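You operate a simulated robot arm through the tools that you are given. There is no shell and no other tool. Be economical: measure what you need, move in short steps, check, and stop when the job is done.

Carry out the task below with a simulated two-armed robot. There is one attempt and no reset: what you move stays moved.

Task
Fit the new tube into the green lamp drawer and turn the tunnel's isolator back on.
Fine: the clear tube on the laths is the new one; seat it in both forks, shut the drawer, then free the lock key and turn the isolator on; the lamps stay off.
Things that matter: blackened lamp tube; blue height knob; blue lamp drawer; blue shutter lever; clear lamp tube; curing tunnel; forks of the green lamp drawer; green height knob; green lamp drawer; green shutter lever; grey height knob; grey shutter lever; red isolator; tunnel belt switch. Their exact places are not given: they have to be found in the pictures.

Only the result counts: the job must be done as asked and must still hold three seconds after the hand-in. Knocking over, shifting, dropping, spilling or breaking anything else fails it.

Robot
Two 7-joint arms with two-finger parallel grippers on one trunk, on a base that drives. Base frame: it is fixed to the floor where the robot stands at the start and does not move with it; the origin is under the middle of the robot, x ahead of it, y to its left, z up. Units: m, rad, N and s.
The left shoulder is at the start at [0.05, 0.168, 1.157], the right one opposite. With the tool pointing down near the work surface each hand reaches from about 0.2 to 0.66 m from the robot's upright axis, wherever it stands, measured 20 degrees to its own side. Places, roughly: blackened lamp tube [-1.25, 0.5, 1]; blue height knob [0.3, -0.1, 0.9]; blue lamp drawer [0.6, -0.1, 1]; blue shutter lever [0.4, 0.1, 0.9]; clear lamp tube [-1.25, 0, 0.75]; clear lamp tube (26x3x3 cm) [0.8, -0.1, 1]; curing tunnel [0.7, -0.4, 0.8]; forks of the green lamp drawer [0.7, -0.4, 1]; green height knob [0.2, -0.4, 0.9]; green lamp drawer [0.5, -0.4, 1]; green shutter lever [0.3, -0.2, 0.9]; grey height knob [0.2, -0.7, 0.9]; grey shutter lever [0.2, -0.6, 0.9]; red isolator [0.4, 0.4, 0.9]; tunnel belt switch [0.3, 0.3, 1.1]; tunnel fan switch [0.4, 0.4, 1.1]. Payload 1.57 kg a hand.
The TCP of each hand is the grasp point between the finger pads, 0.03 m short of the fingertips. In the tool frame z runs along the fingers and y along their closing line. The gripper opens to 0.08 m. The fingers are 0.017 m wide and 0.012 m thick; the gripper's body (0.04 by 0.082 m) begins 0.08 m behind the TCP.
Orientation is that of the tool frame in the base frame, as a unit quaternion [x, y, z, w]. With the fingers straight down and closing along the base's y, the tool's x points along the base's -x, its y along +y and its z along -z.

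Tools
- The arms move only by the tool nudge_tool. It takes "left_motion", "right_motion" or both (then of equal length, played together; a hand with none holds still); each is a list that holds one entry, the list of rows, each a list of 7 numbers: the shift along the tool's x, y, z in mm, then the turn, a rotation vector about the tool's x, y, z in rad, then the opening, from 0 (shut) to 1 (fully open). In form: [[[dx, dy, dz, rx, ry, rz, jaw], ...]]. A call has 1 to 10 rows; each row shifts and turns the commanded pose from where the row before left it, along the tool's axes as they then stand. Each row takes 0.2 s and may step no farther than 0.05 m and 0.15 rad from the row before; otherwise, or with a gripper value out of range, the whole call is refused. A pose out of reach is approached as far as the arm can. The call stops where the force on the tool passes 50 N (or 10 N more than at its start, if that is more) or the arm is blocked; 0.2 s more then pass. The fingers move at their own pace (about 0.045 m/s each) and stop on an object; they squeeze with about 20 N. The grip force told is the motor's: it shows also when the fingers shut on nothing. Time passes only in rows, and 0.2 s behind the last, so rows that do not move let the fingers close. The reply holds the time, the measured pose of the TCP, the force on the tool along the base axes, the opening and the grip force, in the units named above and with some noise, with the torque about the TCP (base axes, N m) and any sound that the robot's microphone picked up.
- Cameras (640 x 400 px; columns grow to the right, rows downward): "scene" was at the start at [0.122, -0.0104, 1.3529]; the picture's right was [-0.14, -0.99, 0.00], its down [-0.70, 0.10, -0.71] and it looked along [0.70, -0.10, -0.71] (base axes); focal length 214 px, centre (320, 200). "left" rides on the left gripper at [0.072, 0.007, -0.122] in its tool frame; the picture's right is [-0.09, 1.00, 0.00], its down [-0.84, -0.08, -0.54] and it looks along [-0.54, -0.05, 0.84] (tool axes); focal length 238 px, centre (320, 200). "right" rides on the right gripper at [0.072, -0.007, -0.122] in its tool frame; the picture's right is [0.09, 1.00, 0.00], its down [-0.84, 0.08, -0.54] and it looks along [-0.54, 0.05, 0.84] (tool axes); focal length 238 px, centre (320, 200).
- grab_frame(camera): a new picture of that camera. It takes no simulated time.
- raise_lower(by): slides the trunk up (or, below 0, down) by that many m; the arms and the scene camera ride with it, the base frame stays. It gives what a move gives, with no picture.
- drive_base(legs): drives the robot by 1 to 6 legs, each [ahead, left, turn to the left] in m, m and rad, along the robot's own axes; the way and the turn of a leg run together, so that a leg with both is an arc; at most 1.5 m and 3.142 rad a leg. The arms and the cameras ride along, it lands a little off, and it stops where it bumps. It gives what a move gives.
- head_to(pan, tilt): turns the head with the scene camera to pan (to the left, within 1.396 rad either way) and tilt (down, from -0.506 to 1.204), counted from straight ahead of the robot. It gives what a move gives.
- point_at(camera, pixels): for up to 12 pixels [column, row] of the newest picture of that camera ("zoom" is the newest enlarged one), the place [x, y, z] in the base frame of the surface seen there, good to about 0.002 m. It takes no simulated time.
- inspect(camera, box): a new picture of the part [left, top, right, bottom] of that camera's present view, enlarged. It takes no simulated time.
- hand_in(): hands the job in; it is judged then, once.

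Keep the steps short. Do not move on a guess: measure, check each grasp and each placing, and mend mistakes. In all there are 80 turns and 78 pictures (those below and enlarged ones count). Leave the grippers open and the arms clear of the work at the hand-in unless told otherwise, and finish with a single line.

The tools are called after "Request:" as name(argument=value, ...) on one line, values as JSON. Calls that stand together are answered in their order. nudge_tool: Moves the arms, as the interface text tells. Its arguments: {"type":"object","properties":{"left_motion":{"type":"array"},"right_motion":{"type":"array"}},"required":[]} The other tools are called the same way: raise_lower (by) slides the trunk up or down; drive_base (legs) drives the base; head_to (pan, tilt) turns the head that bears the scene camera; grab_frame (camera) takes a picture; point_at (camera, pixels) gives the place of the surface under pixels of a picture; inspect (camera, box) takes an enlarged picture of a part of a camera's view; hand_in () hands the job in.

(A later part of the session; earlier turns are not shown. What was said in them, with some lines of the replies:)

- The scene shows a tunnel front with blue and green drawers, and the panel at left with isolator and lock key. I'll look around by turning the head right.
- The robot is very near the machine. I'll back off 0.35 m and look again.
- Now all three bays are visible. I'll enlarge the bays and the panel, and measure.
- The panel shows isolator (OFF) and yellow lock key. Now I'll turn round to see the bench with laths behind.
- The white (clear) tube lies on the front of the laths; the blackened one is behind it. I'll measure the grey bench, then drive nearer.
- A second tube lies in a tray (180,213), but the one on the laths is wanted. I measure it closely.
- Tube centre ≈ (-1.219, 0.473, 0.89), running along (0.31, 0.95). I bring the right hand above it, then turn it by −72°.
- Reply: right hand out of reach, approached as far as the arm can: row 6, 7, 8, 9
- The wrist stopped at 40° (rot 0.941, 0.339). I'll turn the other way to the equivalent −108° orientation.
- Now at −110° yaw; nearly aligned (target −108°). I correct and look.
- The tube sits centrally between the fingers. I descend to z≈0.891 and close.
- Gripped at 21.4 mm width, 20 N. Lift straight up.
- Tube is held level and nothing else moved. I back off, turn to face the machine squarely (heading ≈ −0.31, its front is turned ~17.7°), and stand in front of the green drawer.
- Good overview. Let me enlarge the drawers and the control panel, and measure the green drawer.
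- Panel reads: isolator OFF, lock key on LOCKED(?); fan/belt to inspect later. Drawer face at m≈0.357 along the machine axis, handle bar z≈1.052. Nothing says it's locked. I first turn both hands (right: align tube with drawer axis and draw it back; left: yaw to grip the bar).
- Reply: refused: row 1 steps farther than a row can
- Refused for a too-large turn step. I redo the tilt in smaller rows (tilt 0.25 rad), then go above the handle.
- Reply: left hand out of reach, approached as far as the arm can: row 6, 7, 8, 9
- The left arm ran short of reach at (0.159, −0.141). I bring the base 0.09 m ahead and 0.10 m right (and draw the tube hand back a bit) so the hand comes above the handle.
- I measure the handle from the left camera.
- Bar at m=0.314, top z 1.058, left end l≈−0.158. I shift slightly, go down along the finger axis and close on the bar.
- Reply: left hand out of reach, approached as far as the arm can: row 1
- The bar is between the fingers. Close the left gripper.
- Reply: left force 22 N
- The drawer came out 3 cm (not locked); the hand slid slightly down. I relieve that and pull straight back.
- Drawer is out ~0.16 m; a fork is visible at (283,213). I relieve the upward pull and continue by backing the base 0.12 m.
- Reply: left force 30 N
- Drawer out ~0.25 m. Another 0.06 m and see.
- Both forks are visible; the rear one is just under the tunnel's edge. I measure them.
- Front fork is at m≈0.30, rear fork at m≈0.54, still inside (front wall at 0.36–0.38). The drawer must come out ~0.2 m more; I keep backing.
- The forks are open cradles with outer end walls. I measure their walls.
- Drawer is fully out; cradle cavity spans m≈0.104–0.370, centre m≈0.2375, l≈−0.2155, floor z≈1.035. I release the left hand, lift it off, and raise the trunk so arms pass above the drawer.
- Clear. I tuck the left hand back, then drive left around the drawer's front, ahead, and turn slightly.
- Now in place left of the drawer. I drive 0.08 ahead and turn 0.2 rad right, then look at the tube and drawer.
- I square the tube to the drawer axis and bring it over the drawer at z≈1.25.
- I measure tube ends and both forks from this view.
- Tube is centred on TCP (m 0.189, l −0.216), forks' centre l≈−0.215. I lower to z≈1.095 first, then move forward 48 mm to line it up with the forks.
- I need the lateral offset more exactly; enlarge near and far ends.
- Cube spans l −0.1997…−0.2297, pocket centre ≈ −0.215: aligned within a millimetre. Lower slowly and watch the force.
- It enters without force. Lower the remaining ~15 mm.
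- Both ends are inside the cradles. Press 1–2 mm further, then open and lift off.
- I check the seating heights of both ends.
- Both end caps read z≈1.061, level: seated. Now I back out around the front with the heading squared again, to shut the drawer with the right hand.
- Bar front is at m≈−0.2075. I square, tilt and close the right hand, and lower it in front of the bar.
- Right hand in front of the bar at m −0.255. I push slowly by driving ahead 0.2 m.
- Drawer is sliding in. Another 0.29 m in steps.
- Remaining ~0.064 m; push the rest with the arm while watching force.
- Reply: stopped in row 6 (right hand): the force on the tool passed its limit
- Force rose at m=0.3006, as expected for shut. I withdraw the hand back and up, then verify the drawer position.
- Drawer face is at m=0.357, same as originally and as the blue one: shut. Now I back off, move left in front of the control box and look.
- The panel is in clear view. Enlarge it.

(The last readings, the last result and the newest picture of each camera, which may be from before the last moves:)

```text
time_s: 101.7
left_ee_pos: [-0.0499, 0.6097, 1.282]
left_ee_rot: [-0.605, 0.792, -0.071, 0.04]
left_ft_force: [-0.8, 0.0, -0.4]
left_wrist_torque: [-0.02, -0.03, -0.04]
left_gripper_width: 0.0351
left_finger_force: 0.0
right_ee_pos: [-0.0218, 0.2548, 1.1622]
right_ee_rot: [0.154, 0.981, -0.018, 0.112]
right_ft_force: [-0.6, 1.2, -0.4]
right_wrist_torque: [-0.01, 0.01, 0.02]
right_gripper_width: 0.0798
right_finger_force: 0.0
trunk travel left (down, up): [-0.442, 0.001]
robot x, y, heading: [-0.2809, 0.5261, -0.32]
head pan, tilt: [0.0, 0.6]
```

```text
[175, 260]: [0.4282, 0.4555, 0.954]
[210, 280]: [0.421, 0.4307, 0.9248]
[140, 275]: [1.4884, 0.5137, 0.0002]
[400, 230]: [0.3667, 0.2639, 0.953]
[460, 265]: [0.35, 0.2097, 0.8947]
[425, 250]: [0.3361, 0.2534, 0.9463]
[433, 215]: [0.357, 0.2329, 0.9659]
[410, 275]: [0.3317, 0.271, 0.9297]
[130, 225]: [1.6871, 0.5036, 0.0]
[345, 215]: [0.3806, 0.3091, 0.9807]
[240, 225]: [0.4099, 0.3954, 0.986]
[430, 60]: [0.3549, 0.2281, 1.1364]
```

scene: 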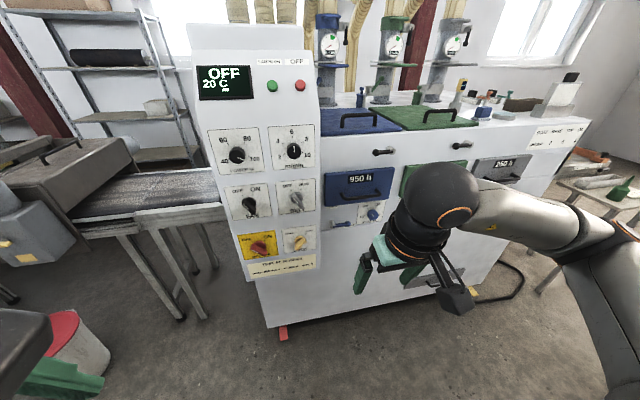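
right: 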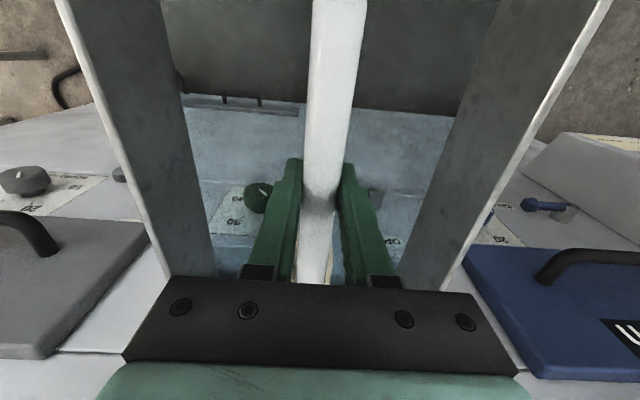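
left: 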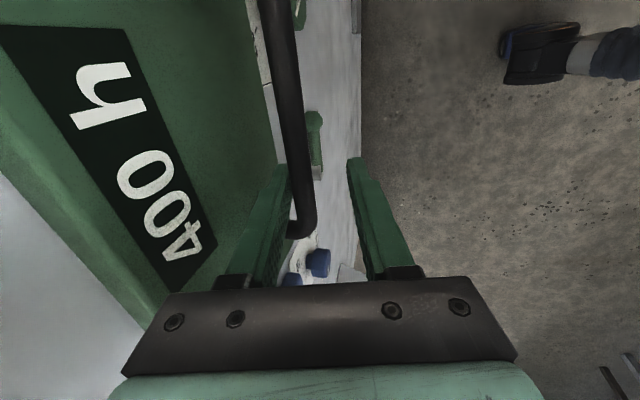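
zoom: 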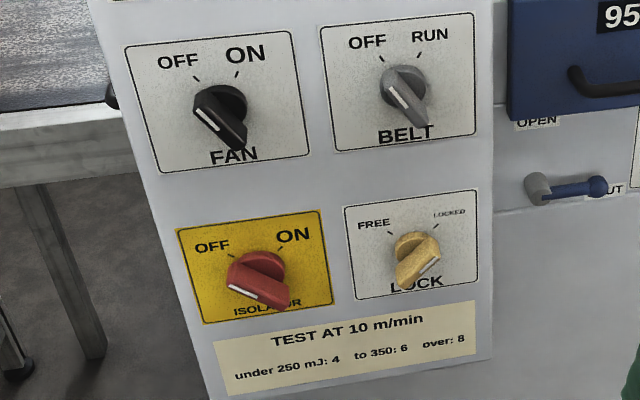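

Isolator points to OFF (upper left), lock key points to LOCKED (upper right), belt and fan OFF. I enlarge the two knobs and measure them.

Request:
inspect(camera="scene", box=[280, 224, 312, 256])

Request:
point_at(camera="zoom", pixels=[[300, 230], [330, 200], [270, 260], [360, 170], [250, 290], [300, 270], [230, 250], [345, 225], [280, 190], [265, 225], [240, 275], [370, 200]])

Request:
inspect(camera="scene", box=[244, 228, 280, 264])

Request:
point_at(camera="zoom", pixels=[[300, 200], [280, 180], [320, 230], [260, 200], [240, 180], [350, 250], [300, 240], [280, 220], [340, 210], [250, 220], [330, 180], [310, 260]])

```text
12.50 times, centred on (296, 240) of scene
```

zoom: 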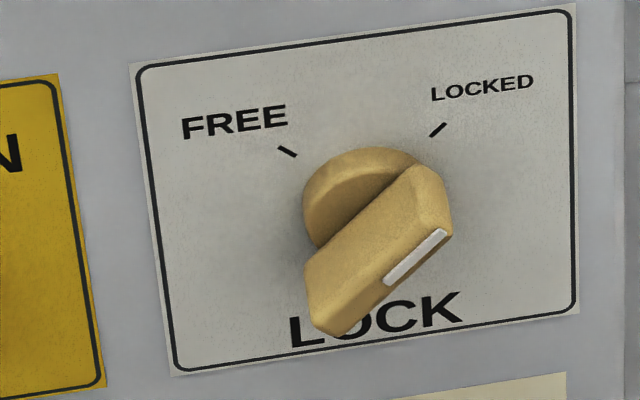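

```text
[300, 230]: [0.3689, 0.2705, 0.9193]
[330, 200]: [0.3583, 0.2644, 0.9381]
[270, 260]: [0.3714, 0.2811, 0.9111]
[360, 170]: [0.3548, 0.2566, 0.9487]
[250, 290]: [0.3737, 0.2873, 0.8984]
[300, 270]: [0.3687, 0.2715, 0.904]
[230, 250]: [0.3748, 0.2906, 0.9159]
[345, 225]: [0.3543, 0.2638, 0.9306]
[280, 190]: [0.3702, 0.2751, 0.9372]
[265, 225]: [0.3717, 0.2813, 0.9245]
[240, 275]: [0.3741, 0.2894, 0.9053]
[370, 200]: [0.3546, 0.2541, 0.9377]
```

```text
11.11 times, centred on (262, 246) of scene
```

zoom: 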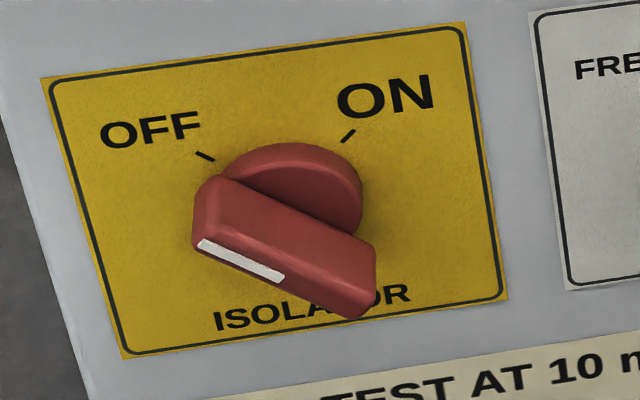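

```text
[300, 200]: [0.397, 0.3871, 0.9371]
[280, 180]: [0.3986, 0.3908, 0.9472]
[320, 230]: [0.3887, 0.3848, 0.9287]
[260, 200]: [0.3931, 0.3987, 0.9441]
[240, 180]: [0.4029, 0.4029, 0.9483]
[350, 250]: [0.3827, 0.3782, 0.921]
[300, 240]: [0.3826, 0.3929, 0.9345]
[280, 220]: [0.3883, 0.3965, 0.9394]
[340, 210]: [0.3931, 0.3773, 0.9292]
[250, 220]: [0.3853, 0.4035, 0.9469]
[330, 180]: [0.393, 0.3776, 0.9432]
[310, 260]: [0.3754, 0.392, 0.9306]
```

Geometry is clear: disc plus protruding bar grips. One more view over both to measure the bars' front faces.

Request:
inspect(camera="scene", box=[246, 224, 310, 264])

Request:
point_at(camera="zoom", pixels=[[505, 250], [548, 195], [525, 222], [497, 235], [530, 180], [540, 210], [135, 200], [200, 245], [170, 225], [125, 175], [220, 240], [180, 210]])

```text
10.00 times, centred on (278, 244) of scene
```

zoom: 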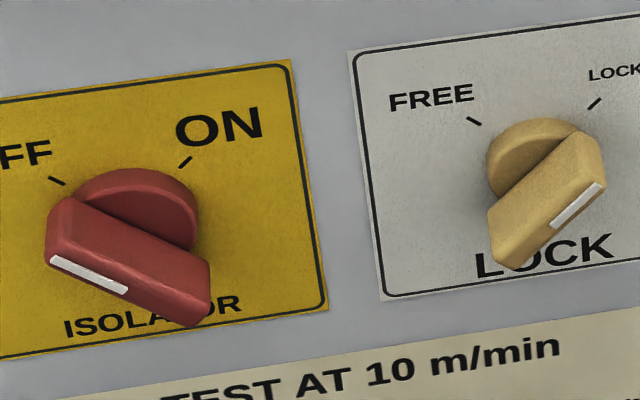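

```text
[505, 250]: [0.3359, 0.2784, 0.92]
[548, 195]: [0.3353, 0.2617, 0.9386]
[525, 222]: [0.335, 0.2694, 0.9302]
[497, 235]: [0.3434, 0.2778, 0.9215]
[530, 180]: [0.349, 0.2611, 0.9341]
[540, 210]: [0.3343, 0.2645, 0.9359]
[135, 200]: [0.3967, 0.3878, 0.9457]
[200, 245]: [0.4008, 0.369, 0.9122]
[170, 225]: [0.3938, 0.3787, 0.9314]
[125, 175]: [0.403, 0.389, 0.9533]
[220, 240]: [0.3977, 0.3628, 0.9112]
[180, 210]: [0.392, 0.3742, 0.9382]
```

Lock knob centre ≈ (l 0.352, z 0.930), isolator ≈ (l 0.495, z 0.928), bars stick out to m≈0.232, panel m≈0.266. Key: LOCKED→FREE is counter-clockwise 90°; isolator OFF→ON clockwise 90°. I pitch the right hand to point forward, moving ahead with it.

Request:
nudge_tool(right_motion=[[[-17.6, 0, 3.9, 0, -0.135, 0, 1], [-16.9, 0, 6.3, 0, -0.135, 0, 1], [-15.9, 0, 8.5, 0, -0.135, 0, 1], [-14.6, 0, 10.5, 0, -0.135, 0, 1], [-13, 0, 12.4, 0, -0.135, 0, 1], [-11.3, 0, 14, 0, -0.135, 0, 1], [-9.3, 0, 15.4, 0, -0.135, 0, 1], [-7.1, 0, 16.5, 0, -0.135, 0, 1], [-4.8, 0, 17.4, 0, -0.135, 0, 1], [-2.4, 0, 17.8, 0, -0.135, 0, 1]]])

Request:
raise_lower(by=-0.2)

Request:
grab_frame(camera="scene")

```text
time_s: 103.9
left_ee_pos: [-0.0485, 0.6099, 1.2805]
left_ee_rot: [-0.606, 0.791, -0.07, 0.039]
left_ft_force: [0.6, -1.0, 0.2]
left_wrist_torque: [0.02, 0.01, -0.01]
left_gripper_width: 0.0353
left_finger_force: 0.1
right_ee_pos: [0.1003, 0.2173, 1.1638]
right_ee_rot: [0.129, 0.823, -0.086, 0.547]
right_ft_force: [0.0, -0.7, -0.4]
right_wrist_torque: [-0.02, 0.01, 0.0]
right_gripper_width: 0.0798
right_finger_force: 0.1
right hand out of reach, approached as far as the arm can: row 8, 9, 10
trunk travel left (down, up): [-0.442, 0.001]
robot x, y, heading: [-0.2826, 0.5253, -0.323]
head pan, tilt: [0.0, 0.6]
```

```text
time_s: 106.0
left_ee_pos: [-0.0483, 0.6096, 1.0821]
left_ee_rot: [-0.607, 0.791, -0.07, 0.037]
left_ft_force: [0.4, -1.0, 0.3]
left_wrist_torque: [-0.01, 0.01, 0.0]
left_gripper_width: 0.0349
left_finger_force: 0.0
right_ee_pos: [0.0995, 0.2174, 0.9647]
right_ee_rot: [0.128, 0.823, -0.086, 0.547]
right_ft_force: [0.6, 0.0, -0.5]
right_wrist_torque: [0.0, 0.0, -0.02]
right_gripper_width: 0.08
right_finger_force: 0.1
trunk travel left (down, up): [-0.242, 0.201]
robot x, y, heading: [-0.2853, 0.5276, -0.324]
head pan, tilt: [0.0, 0.6]
```

```text
22 pictures are left
```

scene: 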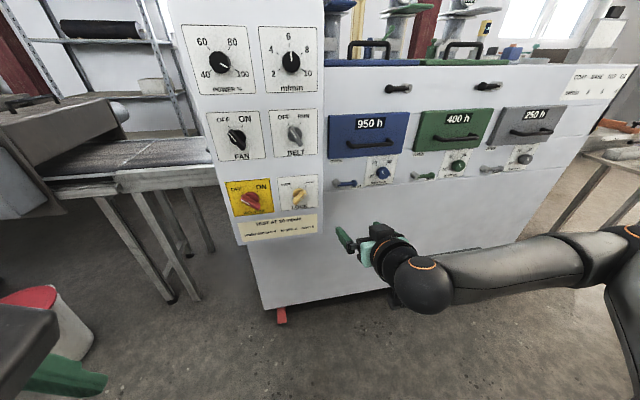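

Pitch reached 67°. I move toward the key and pitch the rest.

Request:
nudge_tool(right_motion=[[[0.4, 38.2, 25, 0, 0, 0, 1], [0.4, 38.2, 25, 0, 0, 0, 1], [0.4, 38.2, 25, 0, 0, 0, 1], [0, 0, 0, 0, -0.1, 0, 1], [0, 0, 0, 0, -0.1, 0, 1], [0, 0, 0, 0, -0.1, 0, 1], [0, 0, 0, 0, -0.097, 0, 1]]])

Request:
nudge_tool(right_motion=[[[0, 0, 0, 0, 0, 0.13, 1], [0, 0, 0, 0, 0, 0.13, 1], [0, 0, 0, 0, 0, 0.13, 1], [0, 0, 0, 0, 0, 0.13, 1], [0, 0, 0, 0, 0, 0.13, 1], [0, 0, 0, 0, 0, 0.135, 1]]])

Request:
grab_frame(camera="right")

```text
time_s: 107.6
left_ee_pos: [-0.0486, 0.6102, 1.0812]
left_ee_rot: [-0.607, 0.791, -0.07, 0.038]
left_ft_force: [-0.5, -0.3, 0.2]
left_wrist_torque: [-0.01, -0.03, 0.0]
left_gripper_width: 0.0354
left_finger_force: 0.1
right_ee_pos: [0.2002, 0.3059, 0.9345]
right_ee_rot: [0.11, 0.698, -0.11, 0.7]
right_ft_force: [0.3, -0.2, -0.1]
right_wrist_torque: [-0.02, -0.02, 0.01]
right_gripper_width: 0.0801
right_finger_force: 0.0
trunk travel left (down, up): [-0.242, 0.201]
robot x, y, heading: [-0.2814, 0.5243, -0.317]
head pan, tilt: [0.0, 0.6]
```

```text
time_s: 109.0
left_ee_pos: [-0.0482, 0.6093, 1.0815]
left_ee_rot: [-0.608, 0.79, -0.069, 0.037]
left_ft_force: [0.1, 0.5, -0.5]
left_wrist_torque: [-0.01, -0.01, -0.02]
left_gripper_width: 0.0353
left_finger_force: 0.0
right_ee_pos: [0.1994, 0.3049, 0.9335]
right_ee_rot: [0.369, 0.604, 0.167, 0.687]
right_ft_force: [-0.1, -0.1, 0.6]
right_wrist_torque: [0.03, 0.01, 0.01]
right_gripper_width: 0.0799
right_finger_force: 0.0
trunk travel left (down, up): [-0.242, 0.201]
robot x, y, heading: [-0.2831, 0.5261, -0.321]
head pan, tilt: [0.0, 0.6]
```

```text
21 pictures are left
```

right: 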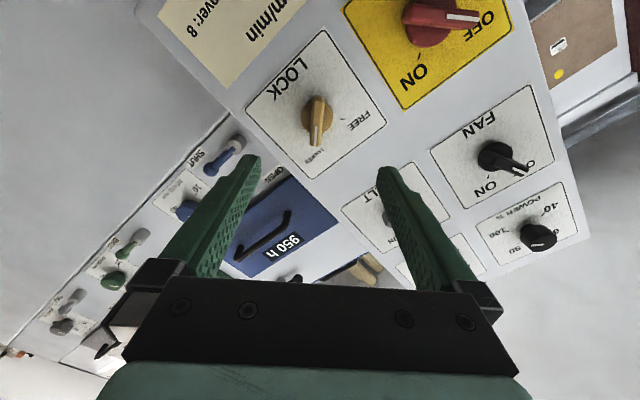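

The key's bar now stands between the finger line in the hand camera. I measure it there.

Request:
point_at(camera="right", pixels=[[317, 130], [316, 110], [318, 143], [307, 118], [329, 118], [429, 17], [460, 18], [415, 14], [445, 5], [510, 155]])

Request:
inspect(camera="right", box=[270, 70, 370, 170])

```text
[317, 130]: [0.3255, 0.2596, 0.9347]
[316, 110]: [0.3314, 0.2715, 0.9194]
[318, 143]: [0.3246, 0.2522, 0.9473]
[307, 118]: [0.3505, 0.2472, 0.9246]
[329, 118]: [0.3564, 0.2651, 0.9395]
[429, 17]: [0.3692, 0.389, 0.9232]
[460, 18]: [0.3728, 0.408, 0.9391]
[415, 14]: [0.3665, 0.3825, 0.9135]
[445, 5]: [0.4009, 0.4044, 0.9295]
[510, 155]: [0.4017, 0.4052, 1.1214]
```

```text
4.00 times, centred on (320, 120) of right
```

zoom: 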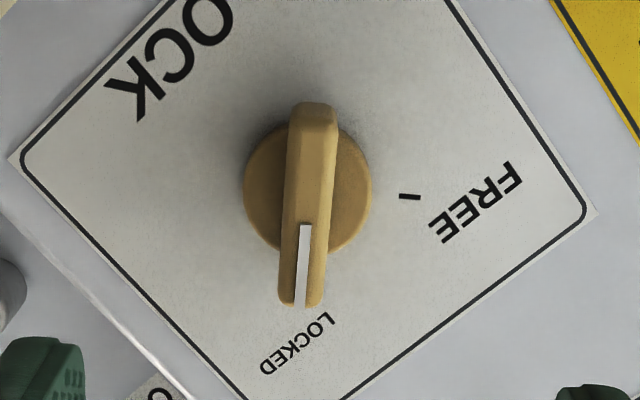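

Key centre ≈ (l 0.353, z 0.930), isolator centre ≈ (l 0.492, z 0.929), bars' front m≈0.229. I approach the key and close on it.

Request:
nudge_tool(right_motion=[[[3.5, -1.4, 30, 0, 0, 0, 0.7], [0, 0, 40, 0, 0, 0, 0.7], [0, 0, 30, 0, 0, 0, 0.7], [0, 0, 20, 0, 0, 0, 0.7], [0, 0, 0, 0, 0, 0, 0.7]]])

Request:
grab_frame(camera="right")

```text
time_s: 110.0
left_ee_pos: [-0.0497, 0.6104, 1.0807]
left_ee_rot: [-0.609, 0.789, -0.071, 0.035]
left_ft_force: [-0.4, 0.1, 0.1]
left_wrist_torque: [-0.03, 0.03, 0.02]
left_gripper_width: 0.0351
left_finger_force: 0.1
right_ee_pos: [0.3065, 0.2926, 0.9413]
right_ee_rot: [0.373, 0.605, 0.159, 0.685]
right_ft_force: [-20.3, 3.2, 6.8]
right_wrist_torque: [-0.2, 0.2, -0.65]
right_gripper_width: 0.0542
right_finger_force: 0.1
right hand out of reach, approached as far as the arm can: row 1, 2, 3, 4
trunk travel left (down, up): [-0.242, 0.201]
robot x, y, heading: [-0.2838, 0.5285, -0.322]
head pan, tilt: [0.0, 0.6]
stopped in row 5 (right hand): the force on the tool passed its limit (the readings are from after the stop); the commanded pose is now the measured one
```

```text
19 pictures are left
```

right: 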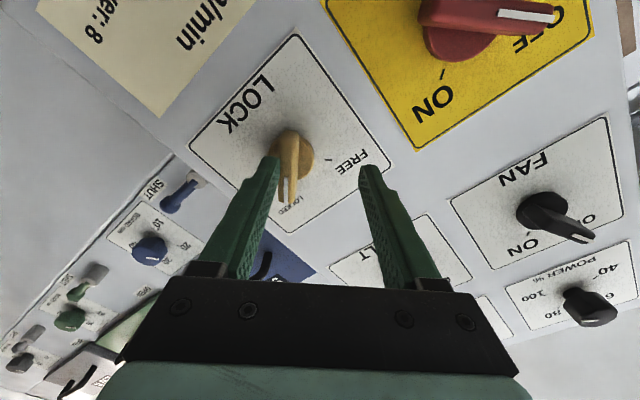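

Reach limit deflected the hand; a fingertip touches the bar's front. The key is unmoved. I back off 50 mm, drive the base 0.12 m nearer (net still clear), then re-measure.

Request:
nudge_tool(right_motion=[[[0, 0, -40, 0, 0, 0, 0.7], [0, 0, -50, 0, 0, 0, 0.7], [0, 0, -50, 0, 0, 0, 0.7]]])

Request:
drive_base(legs=[[0.1, 0.05, 0.004]])

Request:
grab_frame(camera="right")

```text
time_s: 110.8
left_ee_pos: [-0.0487, 0.6104, 1.0814]
left_ee_rot: [-0.609, 0.79, -0.07, 0.034]
left_ft_force: [1.0, -0.1, -0.2]
left_wrist_torque: [-0.01, -0.02, -0.02]
left_gripper_width: 0.0351
left_finger_force: 0.1
right_ee_pos: [0.1755, 0.3362, 0.9432]
right_ee_rot: [0.372, 0.606, 0.161, 0.684]
right_ft_force: [-0.3, -0.7, 0.0]
right_wrist_torque: [0.02, 0.0, -0.02]
right_gripper_width: 0.0562
right_finger_force: 0.0
trunk travel left (down, up): [-0.242, 0.201]
robot x, y, heading: [-0.2813, 0.5226, -0.322]
head pan, tilt: [0.0, 0.6]
```

```text
time_s: 112.0
left_ee_pos: [0.0617, 0.6264, 1.0813]
left_ee_rot: [-0.61, 0.789, -0.069, 0.033]
left_ft_force: [0.6, 0.3, 0.3]
left_wrist_torque: [-0.01, 0.0, 0.0]
left_gripper_width: 0.0355
left_finger_force: 0.0
right_ee_pos: [0.2866, 0.3536, 0.9409]
right_ee_rot: [0.373, 0.607, 0.161, 0.683]
right_ft_force: [0.0, -0.3, -0.2]
right_wrist_torque: [0.03, 0.01, 0.0]
right_gripper_width: 0.0562
right_finger_force: 0.1
trunk travel left (down, up): [-0.242, 0.201]
robot x, y, heading: [-0.1716, 0.5407, -0.317]
head pan, tilt: [0.0, 0.6]
```

```text
18 pictures are left
```

right: 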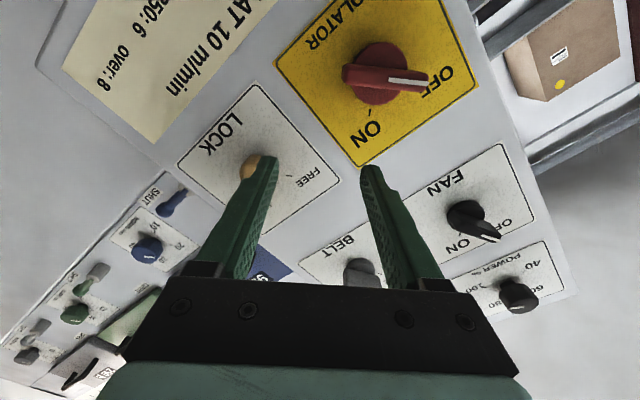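

Hand now at l 0.425; I shift it sideways to the key axis at a safe distance and check.

Request:
nudge_tool(right_motion=[[[-21.5, -29.2, -5, 0, 0, 0, 0.7], [-21.5, -29.2, 0, 0, 0, 0, 0.7], [0, 0, 0, 0, 0, 0, 0.7]]])

Request:
grab_frame(camera="right")

```text
time_s: 112.8
left_ee_pos: [0.0604, 0.6269, 1.0808]
left_ee_rot: [-0.61, 0.788, -0.07, 0.034]
left_ft_force: [0.5, -0.1, 0.1]
left_wrist_torque: [0.03, 0.03, -0.02]
left_gripper_width: 0.0351
left_finger_force: 0.0
right_ee_pos: [0.2586, 0.3059, 0.9415]
right_ee_rot: [0.374, 0.606, 0.16, 0.683]
right_ft_force: [-0.1, 0.0, -0.5]
right_wrist_torque: [0.02, 0.02, 0.01]
right_gripper_width: 0.056
right_finger_force: 0.1
right hand out of reach, approached as far as the arm can: row 2
trunk travel left (down, up): [-0.242, 0.201]
robot x, y, heading: [-0.1768, 0.5423, -0.32]
head pan, tilt: [0.0, 0.6]
```

```text
17 pictures are left
```

right: 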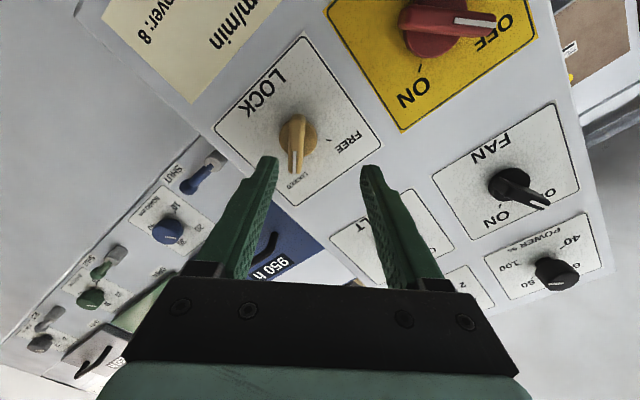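

Again short by ~18 mm, at a lower-right limit; likely the arm wants the trunk lower. I lower the trunk 0.12 m and bring the hand back up relative to it.

Request:
raise_lower(by=-0.12)

Request:
nudge_tool(right_motion=[[[-32, 32, 0, 0, 0, 0, 0.7], [-32, 32, 0, 0, 0, 0, 0.7], [-12.5, 12.5, 0, 0, 0, 0, 0.7], [-12.5, -12.5, 0, 0, 0, 0, 0.7], [0, 0, 0, 0, 0, 0, 0.7]]])

```text
time_s: 114.3
left_ee_pos: [0.0612, 0.6273, 0.9616]
left_ee_rot: [-0.61, 0.789, -0.069, 0.034]
left_ft_force: [0.6, -0.1, -0.3]
left_wrist_torque: [0.01, 0.01, 0.02]
left_gripper_width: 0.035
left_finger_force: 0.1
right_ee_pos: [0.2584, 0.3064, 0.8225]
right_ee_rot: [0.373, 0.607, 0.16, 0.683]
right_ft_force: [0.7, -0.6, 0.8]
right_wrist_torque: [-0.01, -0.03, 0.0]
right_gripper_width: 0.0559
right_finger_force: 0.0
trunk travel left (down, up): [-0.122, 0.321]
robot x, y, heading: [-0.171, 0.5441, -0.316]
head pan, tilt: [0.0, 0.6]
```

```text
time_s: 115.5
left_ee_pos: [0.0606, 0.6275, 0.96]
left_ee_rot: [-0.61, 0.789, -0.07, 0.035]
left_ft_force: [0.3, 0.6, 0.2]
left_wrist_torque: [0.01, 0.01, -0.01]
left_gripper_width: 0.0353
left_finger_force: 0.1
right_ee_pos: [0.2544, 0.2904, 0.9307]
right_ee_rot: [0.373, 0.607, 0.158, 0.683]
right_ft_force: [-0.3, -0.5, -0.3]
right_wrist_torque: [0.02, -0.01, -0.01]
right_gripper_width: 0.0563
right_finger_force: 0.1
trunk travel left (down, up): [-0.122, 0.321]
robot x, y, heading: [-0.1686, 0.544, -0.317]
head pan, tilt: [0.0, 0.6]
```

Reached cleanly: l 0.355, z 0.931. Small trim, then go in 70 mm.

Request:
nudge_tool(right_motion=[[[-1, -1.3, 30, 0, 0, 0, 0.7], [0, 0, 25, 0, 0, 0, 0.7], [0, 0, 14, 0, 0, 0, 0.7], [0, 0, 0, 0, 0, 0, 0.7]]])

Request:
grab_frame(camera="right")

```text
time_s: 116.5
left_ee_pos: [0.061, 0.6271, 0.9604]
left_ee_rot: [-0.61, 0.789, -0.07, 0.034]
left_ft_force: [-0.2, -0.5, 0.1]
left_wrist_torque: [0.04, -0.01, 0.02]
left_gripper_width: 0.0353
left_finger_force: 0.1
right_ee_pos: [0.32, 0.2671, 0.9274]
right_ee_rot: [0.374, 0.607, 0.16, 0.683]
right_ft_force: [-1.5, -0.1, 0.2]
right_wrist_torque: [-0.01, -0.03, -0.02]
right_gripper_width: 0.056
right_finger_force: 0.1
trunk travel left (down, up): [-0.122, 0.321]
robot x, y, heading: [-0.1674, 0.5419, -0.317]
head pan, tilt: [0.0, 0.6]
```

```text
16 pictures are left
```

right: 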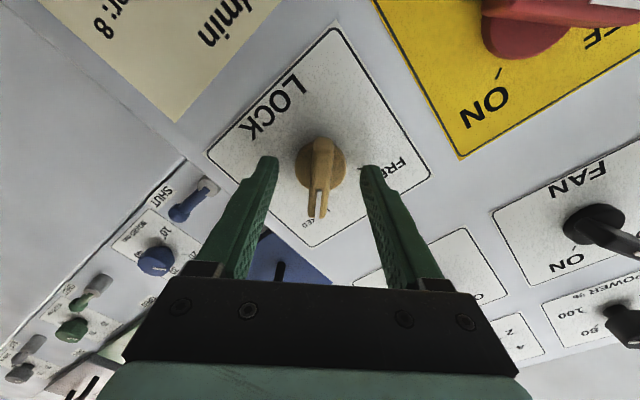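

The key bar is centred between the fingers (TCP m 0.221). Close.

Request:
nudge_tool(right_motion=[[[0, 0, 0, 0, 0, 0, 0], [0, 0, 0, 0, 0, 0, 0], [0, 0, 0, 0, 0, 0, 0], [0, 0, 0, 0, 0, 0, 0], [0, 0, 0, 0, 0, 0, 0]]])

Request:
nudge_tool(right_motion=[[[0, 0, 0, 0, 0, -0.13, 0], [0, 0, 0, 0, 0, -0.13, 0], [0, 0, 0, 0, 0, -0.13, 0], [0, 0, 0, 0, 0, -0.13, 0], [0, 0, 0, 0, 0, -0.13, 0], [0, 0, 0, 0, 0, -0.13, 0], [0, 0, 0, 0, 0, -0.13, 0]]])

Request:
grab_frame(camera="right")

```text
time_s: 117.8
left_ee_pos: [0.0613, 0.6272, 0.9615]
left_ee_rot: [-0.611, 0.788, -0.069, 0.033]
left_ft_force: [0.6, 0.4, 0.3]
left_wrist_torque: [0.0, -0.02, -0.01]
left_gripper_width: 0.0351
left_finger_force: 0.2
right_ee_pos: [0.3196, 0.2665, 0.9272]
right_ee_rot: [0.373, 0.607, 0.16, 0.683]
right_ft_force: [1.0, -0.6, -0.4]
right_wrist_torque: [-0.12, -0.45, 0.51]
right_gripper_width: 0.0131
right_finger_force: 29.7
trunk travel left (down, up): [-0.122, 0.321]
robot x, y, heading: [-0.1739, 0.5412, -0.318]
head pan, tilt: [0.0, 0.6]
```

```text
time_s: 119.3
left_ee_pos: [0.0614, 0.6261, 0.9606]
left_ee_rot: [-0.61, 0.789, -0.068, 0.033]
left_ft_force: [-0.6, -0.4, -0.2]
left_wrist_torque: [-0.01, -0.01, -0.03]
left_gripper_width: 0.0353
left_finger_force: 0.1
right_ee_pos: [0.3207, 0.2647, 0.9285]
right_ee_rot: [0.069, 0.71, -0.158, 0.683]
right_ft_force: [-0.7, -6.8, -5.4]
right_wrist_torque: [-0.03, -0.36, 0.57]
right_gripper_width: 0.0127
right_finger_force: 30.0
trunk travel left (down, up): [-0.122, 0.321]
robot x, y, heading: [-0.1718, 0.542, -0.318]
head pan, tilt: [0.0, 0.6]
```

```text
15 pictures are left
```

right: 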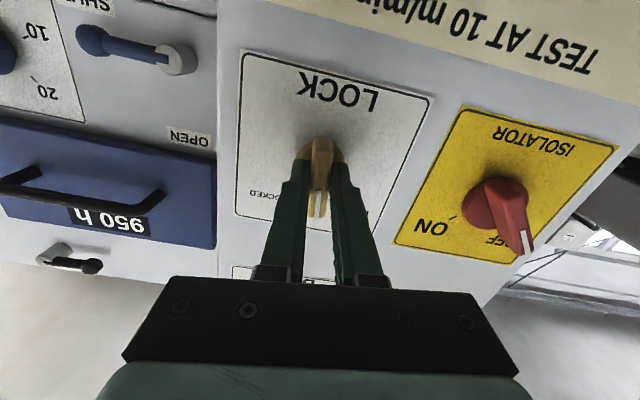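

The key turns with the hand (~52° so far). Continue the remaining ~38°.

Request:
nudge_tool(right_motion=[[[0, 0, 0, 0, 0, -0.13, 0], [0, 0, 0, 0, 0, -0.13, 0], [0, 0, 0, 0, 0, -0.13, 0], [0, 0, 0, 0, 0, -0.13, 0], [0, 0, 0, 0, 0, -0.13, 0], [0, 0, 0, 0, 0, -0.03, 0]]])

Request:
grab_frame(camera="right")

```text
time_s: 120.8
left_ee_pos: [0.0604, 0.6264, 0.961]
left_ee_rot: [-0.61, 0.789, -0.069, 0.035]
left_ft_force: [0.2, -0.2, -0.2]
left_wrist_torque: [0.02, -0.02, -0.03]
left_gripper_width: 0.0353
left_finger_force: 0.0
right_ee_pos: [0.3189, 0.263, 0.9287]
right_ee_rot: [-0.169, 0.692, -0.376, 0.592]
right_ft_force: [-3.3, -15.3, -2.6]
right_wrist_torque: [0.52, -0.24, -0.64]
right_gripper_width: 0.0128
right_finger_force: 29.3
trunk travel left (down, up): [-0.122, 0.321]
robot x, y, heading: [-0.1731, 0.541, -0.313]
head pan, tilt: [0.0, 0.6]
```

```text
14 pictures are left
```

right: 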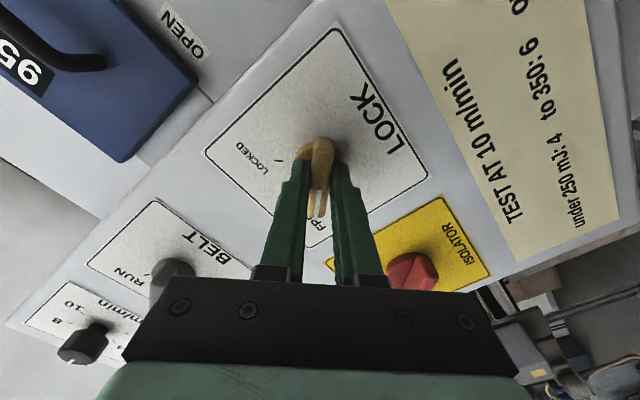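

The key points to FREE. Release, withdraw, and look.

Request:
nudge_tool(right_motion=[[[0, 0, 0, 0, 0, 0, 0.7], [0, 0, 0, 0, 0, 0, 0.7], [0, 0, 0, 0, 0, 0, 0.7], [0, 0, 0, 0, 0, 0, 0.7], [0, 0, -35, 0, 0, 0, 0.7], [0, 0, -35, 0, 0, 0, 0.7], [-33.5, 33.5, 0, 0, 0, 0, 0.7], [-33.5, 33.5, 0, 0, 0, 0, 0.7], [-33.5, 33.5, 0, 0, 0, 0, 0.7]]])

Request:
grab_frame(camera="right")

Request:
grab_frame(camera="scene")

```text
time_s: 122.8
left_ee_pos: [0.0615, 0.6264, 0.9601]
left_ee_rot: [-0.61, 0.788, -0.069, 0.034]
left_ft_force: [0.2, 1.3, 0.4]
left_wrist_torque: [0.0, 0.01, -0.01]
left_gripper_width: 0.035
left_finger_force: 0.1
right_ee_pos: [0.2994, 0.4221, 0.9258]
right_ee_rot: [-0.171, 0.691, -0.376, 0.593]
right_ft_force: [-0.4, -0.3, -0.7]
right_wrist_torque: [0.02, -0.03, -0.02]
right_gripper_width: 0.0561
right_finger_force: 0.1
trunk travel left (down, up): [-0.122, 0.321]
robot x, y, heading: [-0.1699, 0.5411, -0.317]
head pan, tilt: [0.0, 0.6]
```

```text
13 pictures are left
```

right: 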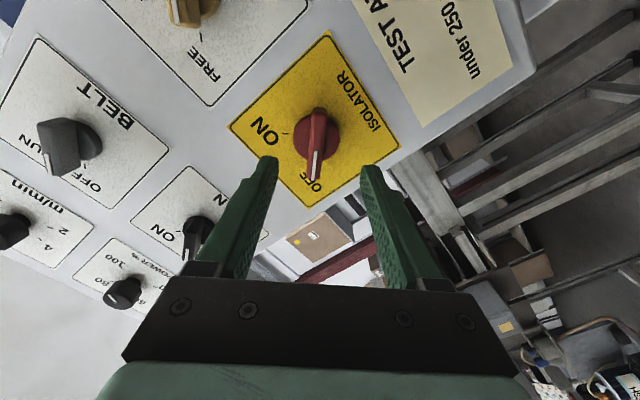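

```text
12 pictures are left
```

scene: 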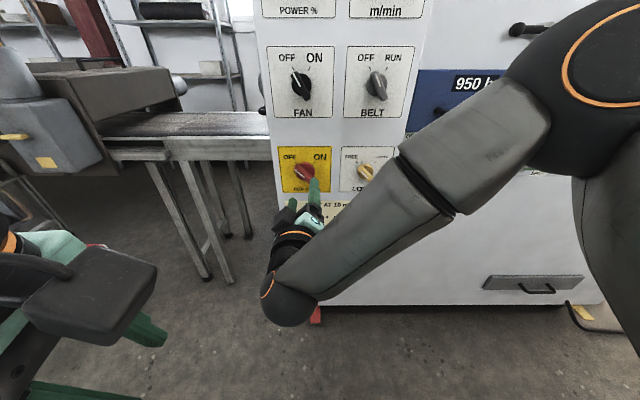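

The isolator bar is between the fingers' lines. Measure it quickly.

Request:
point_at(camera="right", pixels=[[317, 130], [315, 155], [318, 115], [302, 135], [333, 135]])

Request:
inspect(camera="scene", box=[335, 140, 405, 190])

```text
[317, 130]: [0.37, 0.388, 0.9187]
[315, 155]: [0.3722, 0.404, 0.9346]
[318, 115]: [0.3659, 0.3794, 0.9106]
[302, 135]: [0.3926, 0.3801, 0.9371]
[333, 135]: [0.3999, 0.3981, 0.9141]
```

```text
8.00 times, centred on (370, 165) of scene
```

zoom: 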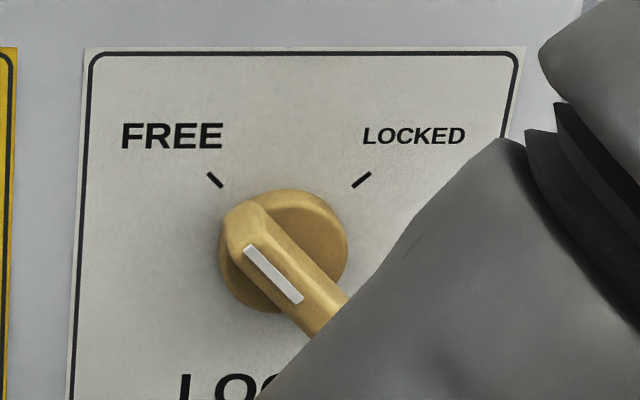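

The key is clearly on FREE. Isolator centre ≈ (l 0.493, z 0.9275). Approach and close.

Request:
nudge_tool(right_motion=[[[-0.4, -2, 30, 0, 0, 0, 0.7], [0, 0, 25, 0, 0, 0, 0.7], [0, 0, 13, 0, 0, 0, 0.7], [0, 0, 0, 0, 0, 0, 0], [0, 0, 0, 0, 0, 0, 0], [0, 0, 0, 0, 0, 0, 0], [0, 0, 0, 0, 0, 0, 0], [0, 0, 0, 0, 0, 0, 0]]])

Request:
grab_frame(camera="right")

```text
time_s: 124.5
left_ee_pos: [0.0606, 0.6273, 0.9616]
left_ee_rot: [-0.609, 0.789, -0.069, 0.034]
left_ft_force: [-0.6, -0.4, -0.5]
left_wrist_torque: [0.02, 0.01, -0.04]
left_gripper_width: 0.0353
left_finger_force: 0.0
right_ee_pos: [0.3631, 0.4005, 0.9269]
right_ee_rot: [-0.17, 0.692, -0.376, 0.593]
right_ft_force: [-0.3, -3.6, 2.9]
right_wrist_torque: [0.32, -0.53, -0.28]
right_gripper_width: 0.0132
right_finger_force: 29.3
trunk travel left (down, up): [-0.122, 0.321]
robot x, y, heading: [-0.1718, 0.5405, -0.314]
head pan, tilt: [0.0, 0.6]
```

```text
10 pictures are left
```

right: 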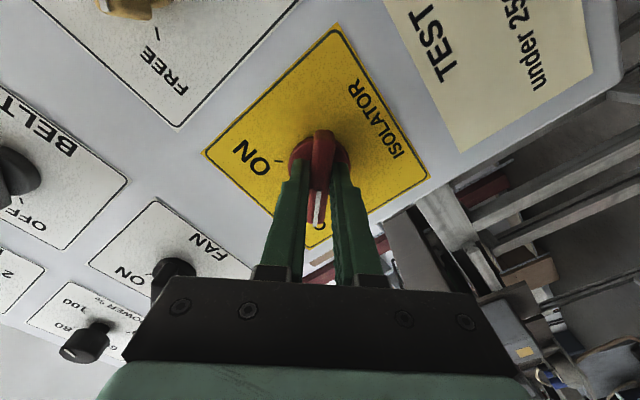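

Gripped (13 mm). Turn clockwise 90°.

Request:
nudge_tool(right_motion=[[[0, 0, 0, 0, 0, 0.13, 0], [0, 0, 0, 0, 0, 0.13, 0], [0, 0, 0, 0, 0, 0.13, 0], [0, 0, 0, 0, 0, 0.13, 0], [0, 0, 0, 0, 0, 0.13, 0], [0, 0, 0, 0, 0, 0.13, 0]]])

Request:
nudge_tool(right_motion=[[[0, 0, 0, 0, 0, 0.13, 0], [0, 0, 0, 0, 0, 0.13, 0], [0, 0, 0, 0, 0, 0.13, 0], [0, 0, 0, 0, 0, 0.13, 0], [0, 0, 0, 0, 0, 0.13, 0], [0, 0, 0, 0, 0, 0.13, 0], [0, 0, 0, 0, 0, 0.03, 0]]])

Request:
grab_frame(camera="right")

```text
time_s: 126.0
left_ee_pos: [0.0619, 0.628, 0.9618]
left_ee_rot: [-0.611, 0.788, -0.069, 0.034]
left_ft_force: [0.0, 0.7, 0.4]
left_wrist_torque: [-0.01, 0.01, 0.01]
left_gripper_width: 0.0355
left_finger_force: 0.0
right_ee_pos: [0.364, 0.4013, 0.9266]
right_ee_rot: [0.103, 0.706, -0.119, 0.691]
right_ft_force: [13.0, 0.3, 5.3]
right_wrist_torque: [0.04, 0.12, 0.67]
right_gripper_width: 0.0129
right_finger_force: 29.9
trunk travel left (down, up): [-0.122, 0.321]
robot x, y, heading: [-0.174, 0.5431, -0.318]
head pan, tilt: [0.0, 0.6]
```

```text
time_s: 127.5
left_ee_pos: [0.0623, 0.6294, 0.9596]
left_ee_rot: [-0.611, 0.788, -0.069, 0.033]
left_ft_force: [0.0, -0.8, 0.3]
left_wrist_torque: [-0.01, 0.04, -0.01]
left_gripper_width: 0.0354
left_finger_force: 0.0
right_ee_pos: [0.3644, 0.4047, 0.9278]
right_ee_rot: [0.371, 0.607, 0.164, 0.683]
right_ft_force: [25.3, 15.6, 10.4]
right_wrist_torque: [-0.14, -0.27, 1.17]
right_gripper_width: 0.013
right_finger_force: 30.2
trunk travel left (down, up): [-0.122, 0.321]
robot x, y, heading: [-0.1763, 0.5425, -0.318]
head pan, tilt: [0.0, 0.6]
```

```text
9 pictures are left
```

right: 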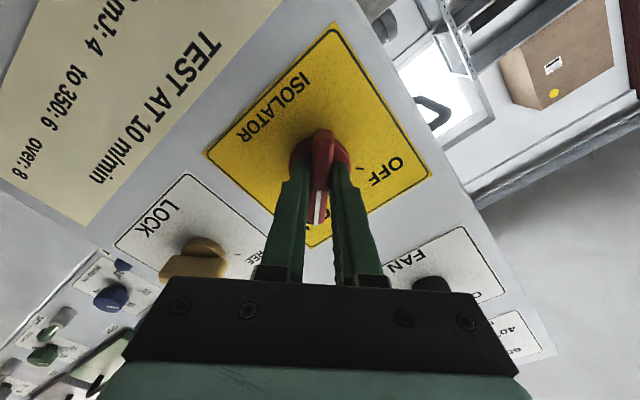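

It points to ON. Release and withdraw straight back, then view the panel.

Request:
nudge_tool(right_motion=[[[0, 0, 0, 0, 0, 0, 0.8], [0, 0, 0, 0, 0, 0, 0.8], [0, 0, 0, 0, 0, 0, 0.8], [0, 0, 0, 0, 0, 0, 0.8], [0, 0, -35, 0, 0, 0, 0.8], [0, 0, -45, 0, 0, 0, 1]]])

Request:
drive_base(legs=[[-0.3, 0, 0]])

Request:
nudge_tool(left_motion=[[[0, 0, 0, 0, 0, 0, 1], [0, 0, 0, 0, 0, 0, 1], [0, 0, 0, 0, 0, 0, 1]]])

Request:
grab_frame(camera="scene")

```text
time_s: 128.9
left_ee_pos: [0.0617, 0.6278, 0.961]
left_ee_rot: [-0.61, 0.789, -0.069, 0.034]
left_ft_force: [0.7, 1.0, -0.3]
left_wrist_torque: [0.02, -0.01, 0.01]
left_gripper_width: 0.0352
left_finger_force: 0.0
right_ee_pos: [0.2868, 0.424, 0.9282]
right_ee_rot: [0.374, 0.607, 0.159, 0.683]
right_ft_force: [-0.4, 0.8, 0.1]
right_wrist_torque: [-0.01, -0.02, -0.02]
right_gripper_width: 0.0799
right_finger_force: 0.1
trunk travel left (down, up): [-0.122, 0.321]
robot x, y, heading: [-0.1729, 0.5433, -0.32]
head pan, tilt: [0.0, 0.6]
```

```text
time_s: 131.0
left_ee_pos: [-0.2229, 0.7207, 0.9614]
left_ee_rot: [-0.61, 0.789, -0.069, 0.034]
left_ft_force: [0.2, -1.3, -0.2]
left_wrist_torque: [0.02, 0.01, 0.03]
left_gripper_width: 0.035
left_finger_force: 0.1
right_ee_pos: [0.0024, 0.5178, 0.928]
right_ee_rot: [0.374, 0.607, 0.16, 0.683]
right_ft_force: [0.5, 0.3, -0.7]
right_wrist_torque: [0.01, -0.03, 0.02]
right_gripper_width: 0.08
right_finger_force: 0.0
trunk travel left (down, up): [-0.122, 0.321]
robot x, y, heading: [-0.4567, 0.6354, -0.321]
head pan, tilt: [0.0, 0.6]
```

```text
time_s: 131.8
left_ee_pos: [-0.2216, 0.7214, 0.9604]
left_ee_rot: [-0.61, 0.789, -0.069, 0.034]
left_ft_force: [0.8, -0.2, 0.0]
left_wrist_torque: [-0.01, -0.01, 0.03]
left_gripper_width: 0.0802
left_finger_force: 0.0
right_ee_pos: [0.0036, 0.5174, 0.9298]
right_ee_rot: [0.373, 0.607, 0.16, 0.683]
right_ft_force: [-0.3, 0.0, 0.5]
right_wrist_torque: [0.02, 0.04, -0.04]
right_gripper_width: 0.0802
right_finger_force: 0.0
trunk travel left (down, up): [-0.122, 0.321]
robot x, y, heading: [-0.4554, 0.6379, -0.317]
head pan, tilt: [0.0, 0.6]
```

```text
8 pictures are left
```

scene: 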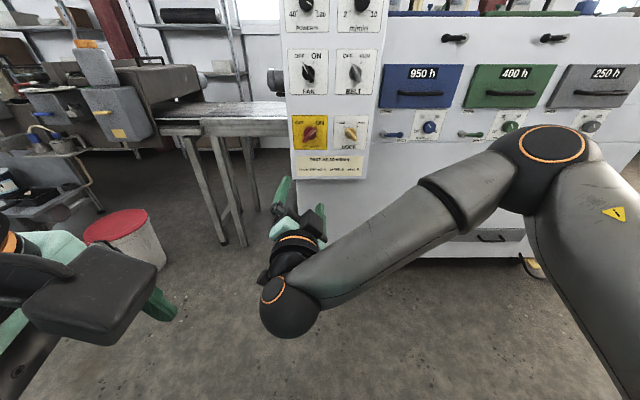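

Request:
inspect(camera="scene", box=[280, 40, 390, 180])

Request:
inspect(camera="scene", box=[380, 20, 640, 150])

Request:
head_to(pan=0.0, tilt=0.2)

Request:
grab_frame(camera="scene")

```text
2.86 times, centred on (335, 110) of scene
```

zoom: 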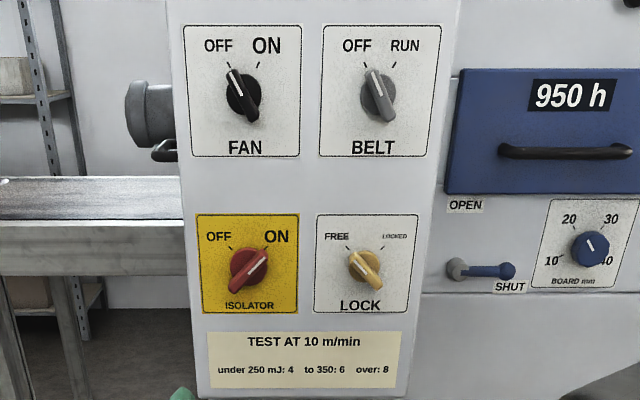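

```text
2.46 times, centred on (510, 85) of scene
```

zoom: 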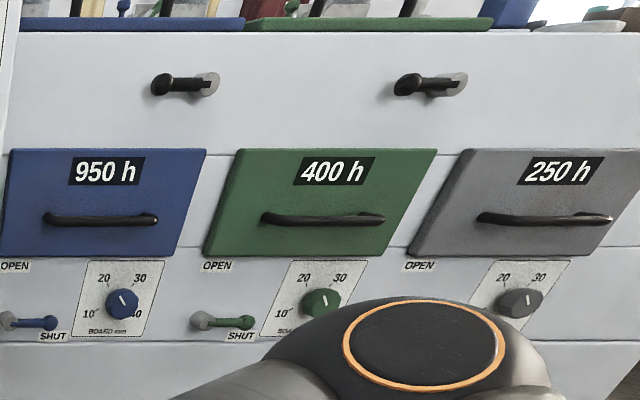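

```text
time_s: 132.7
left_ee_pos: [-0.2223, 0.7209, 0.9606]
left_ee_rot: [-0.61, 0.789, -0.07, 0.034]
left_ft_force: [0.0, 0.5, -0.6]
left_wrist_torque: [-0.01, -0.01, 0.02]
left_gripper_width: 0.0798
left_finger_force: 0.0
right_ee_pos: [0.0036, 0.5192, 0.9292]
right_ee_rot: [0.374, 0.607, 0.16, 0.683]
right_ft_force: [0.3, 0.8, 0.2]
right_wrist_torque: [-0.03, -0.02, 0.01]
right_gripper_width: 0.0799
right_finger_force: 0.1
trunk travel left (down, up): [-0.122, 0.321]
robot x, y, heading: [-0.4576, 0.6381, -0.323]
head pan, tilt: [0.0, 0.201]
```

```text
5 pictures are left
```

scene: 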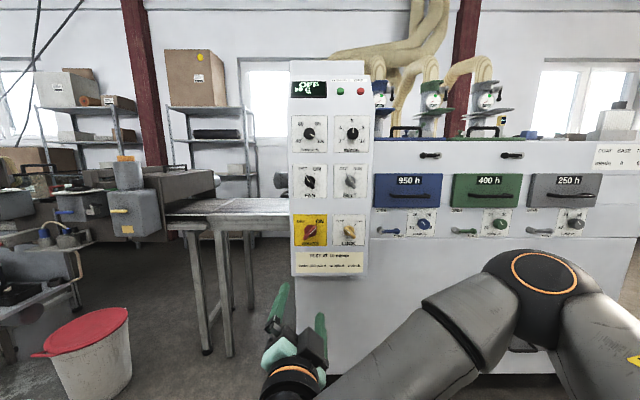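

Isolator ON, key FREE, fan/belt OFF, drawer shut. A last check of the lamp display.

Request:
inspect(camera="scene", box=[285, 70, 375, 110])

Request:
inspect(camera="scene", box=[370, 160, 610, 245])

```text
7.11 times, centred on (330, 90) of scene
```

zoom: 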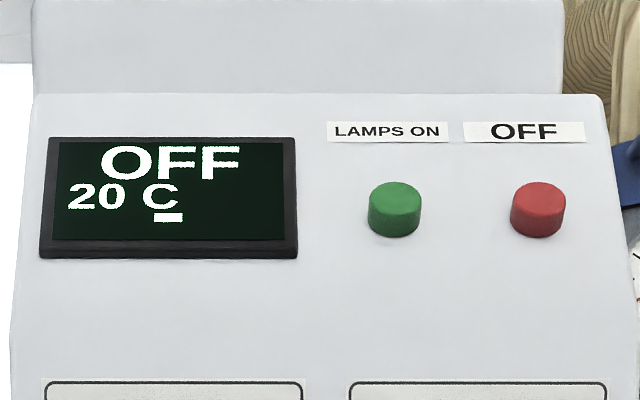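

```text
2.67 times, centred on (490, 202) of scene
```

zoom: 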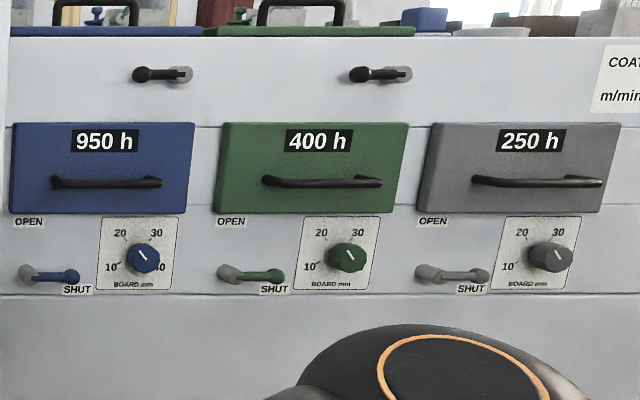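

The lamps read OFF, all the knobs and levers are as they were, and both grippers are open and clear. I hand in.

Request:
hand_in()

```text
The job is handed in.
```

The new clear tube is seated in both forks of the green drawer, the drawer is shut, the lock key is on FREE, the isolator is ON and the lamps are off; the job is handed in, with no result shown.
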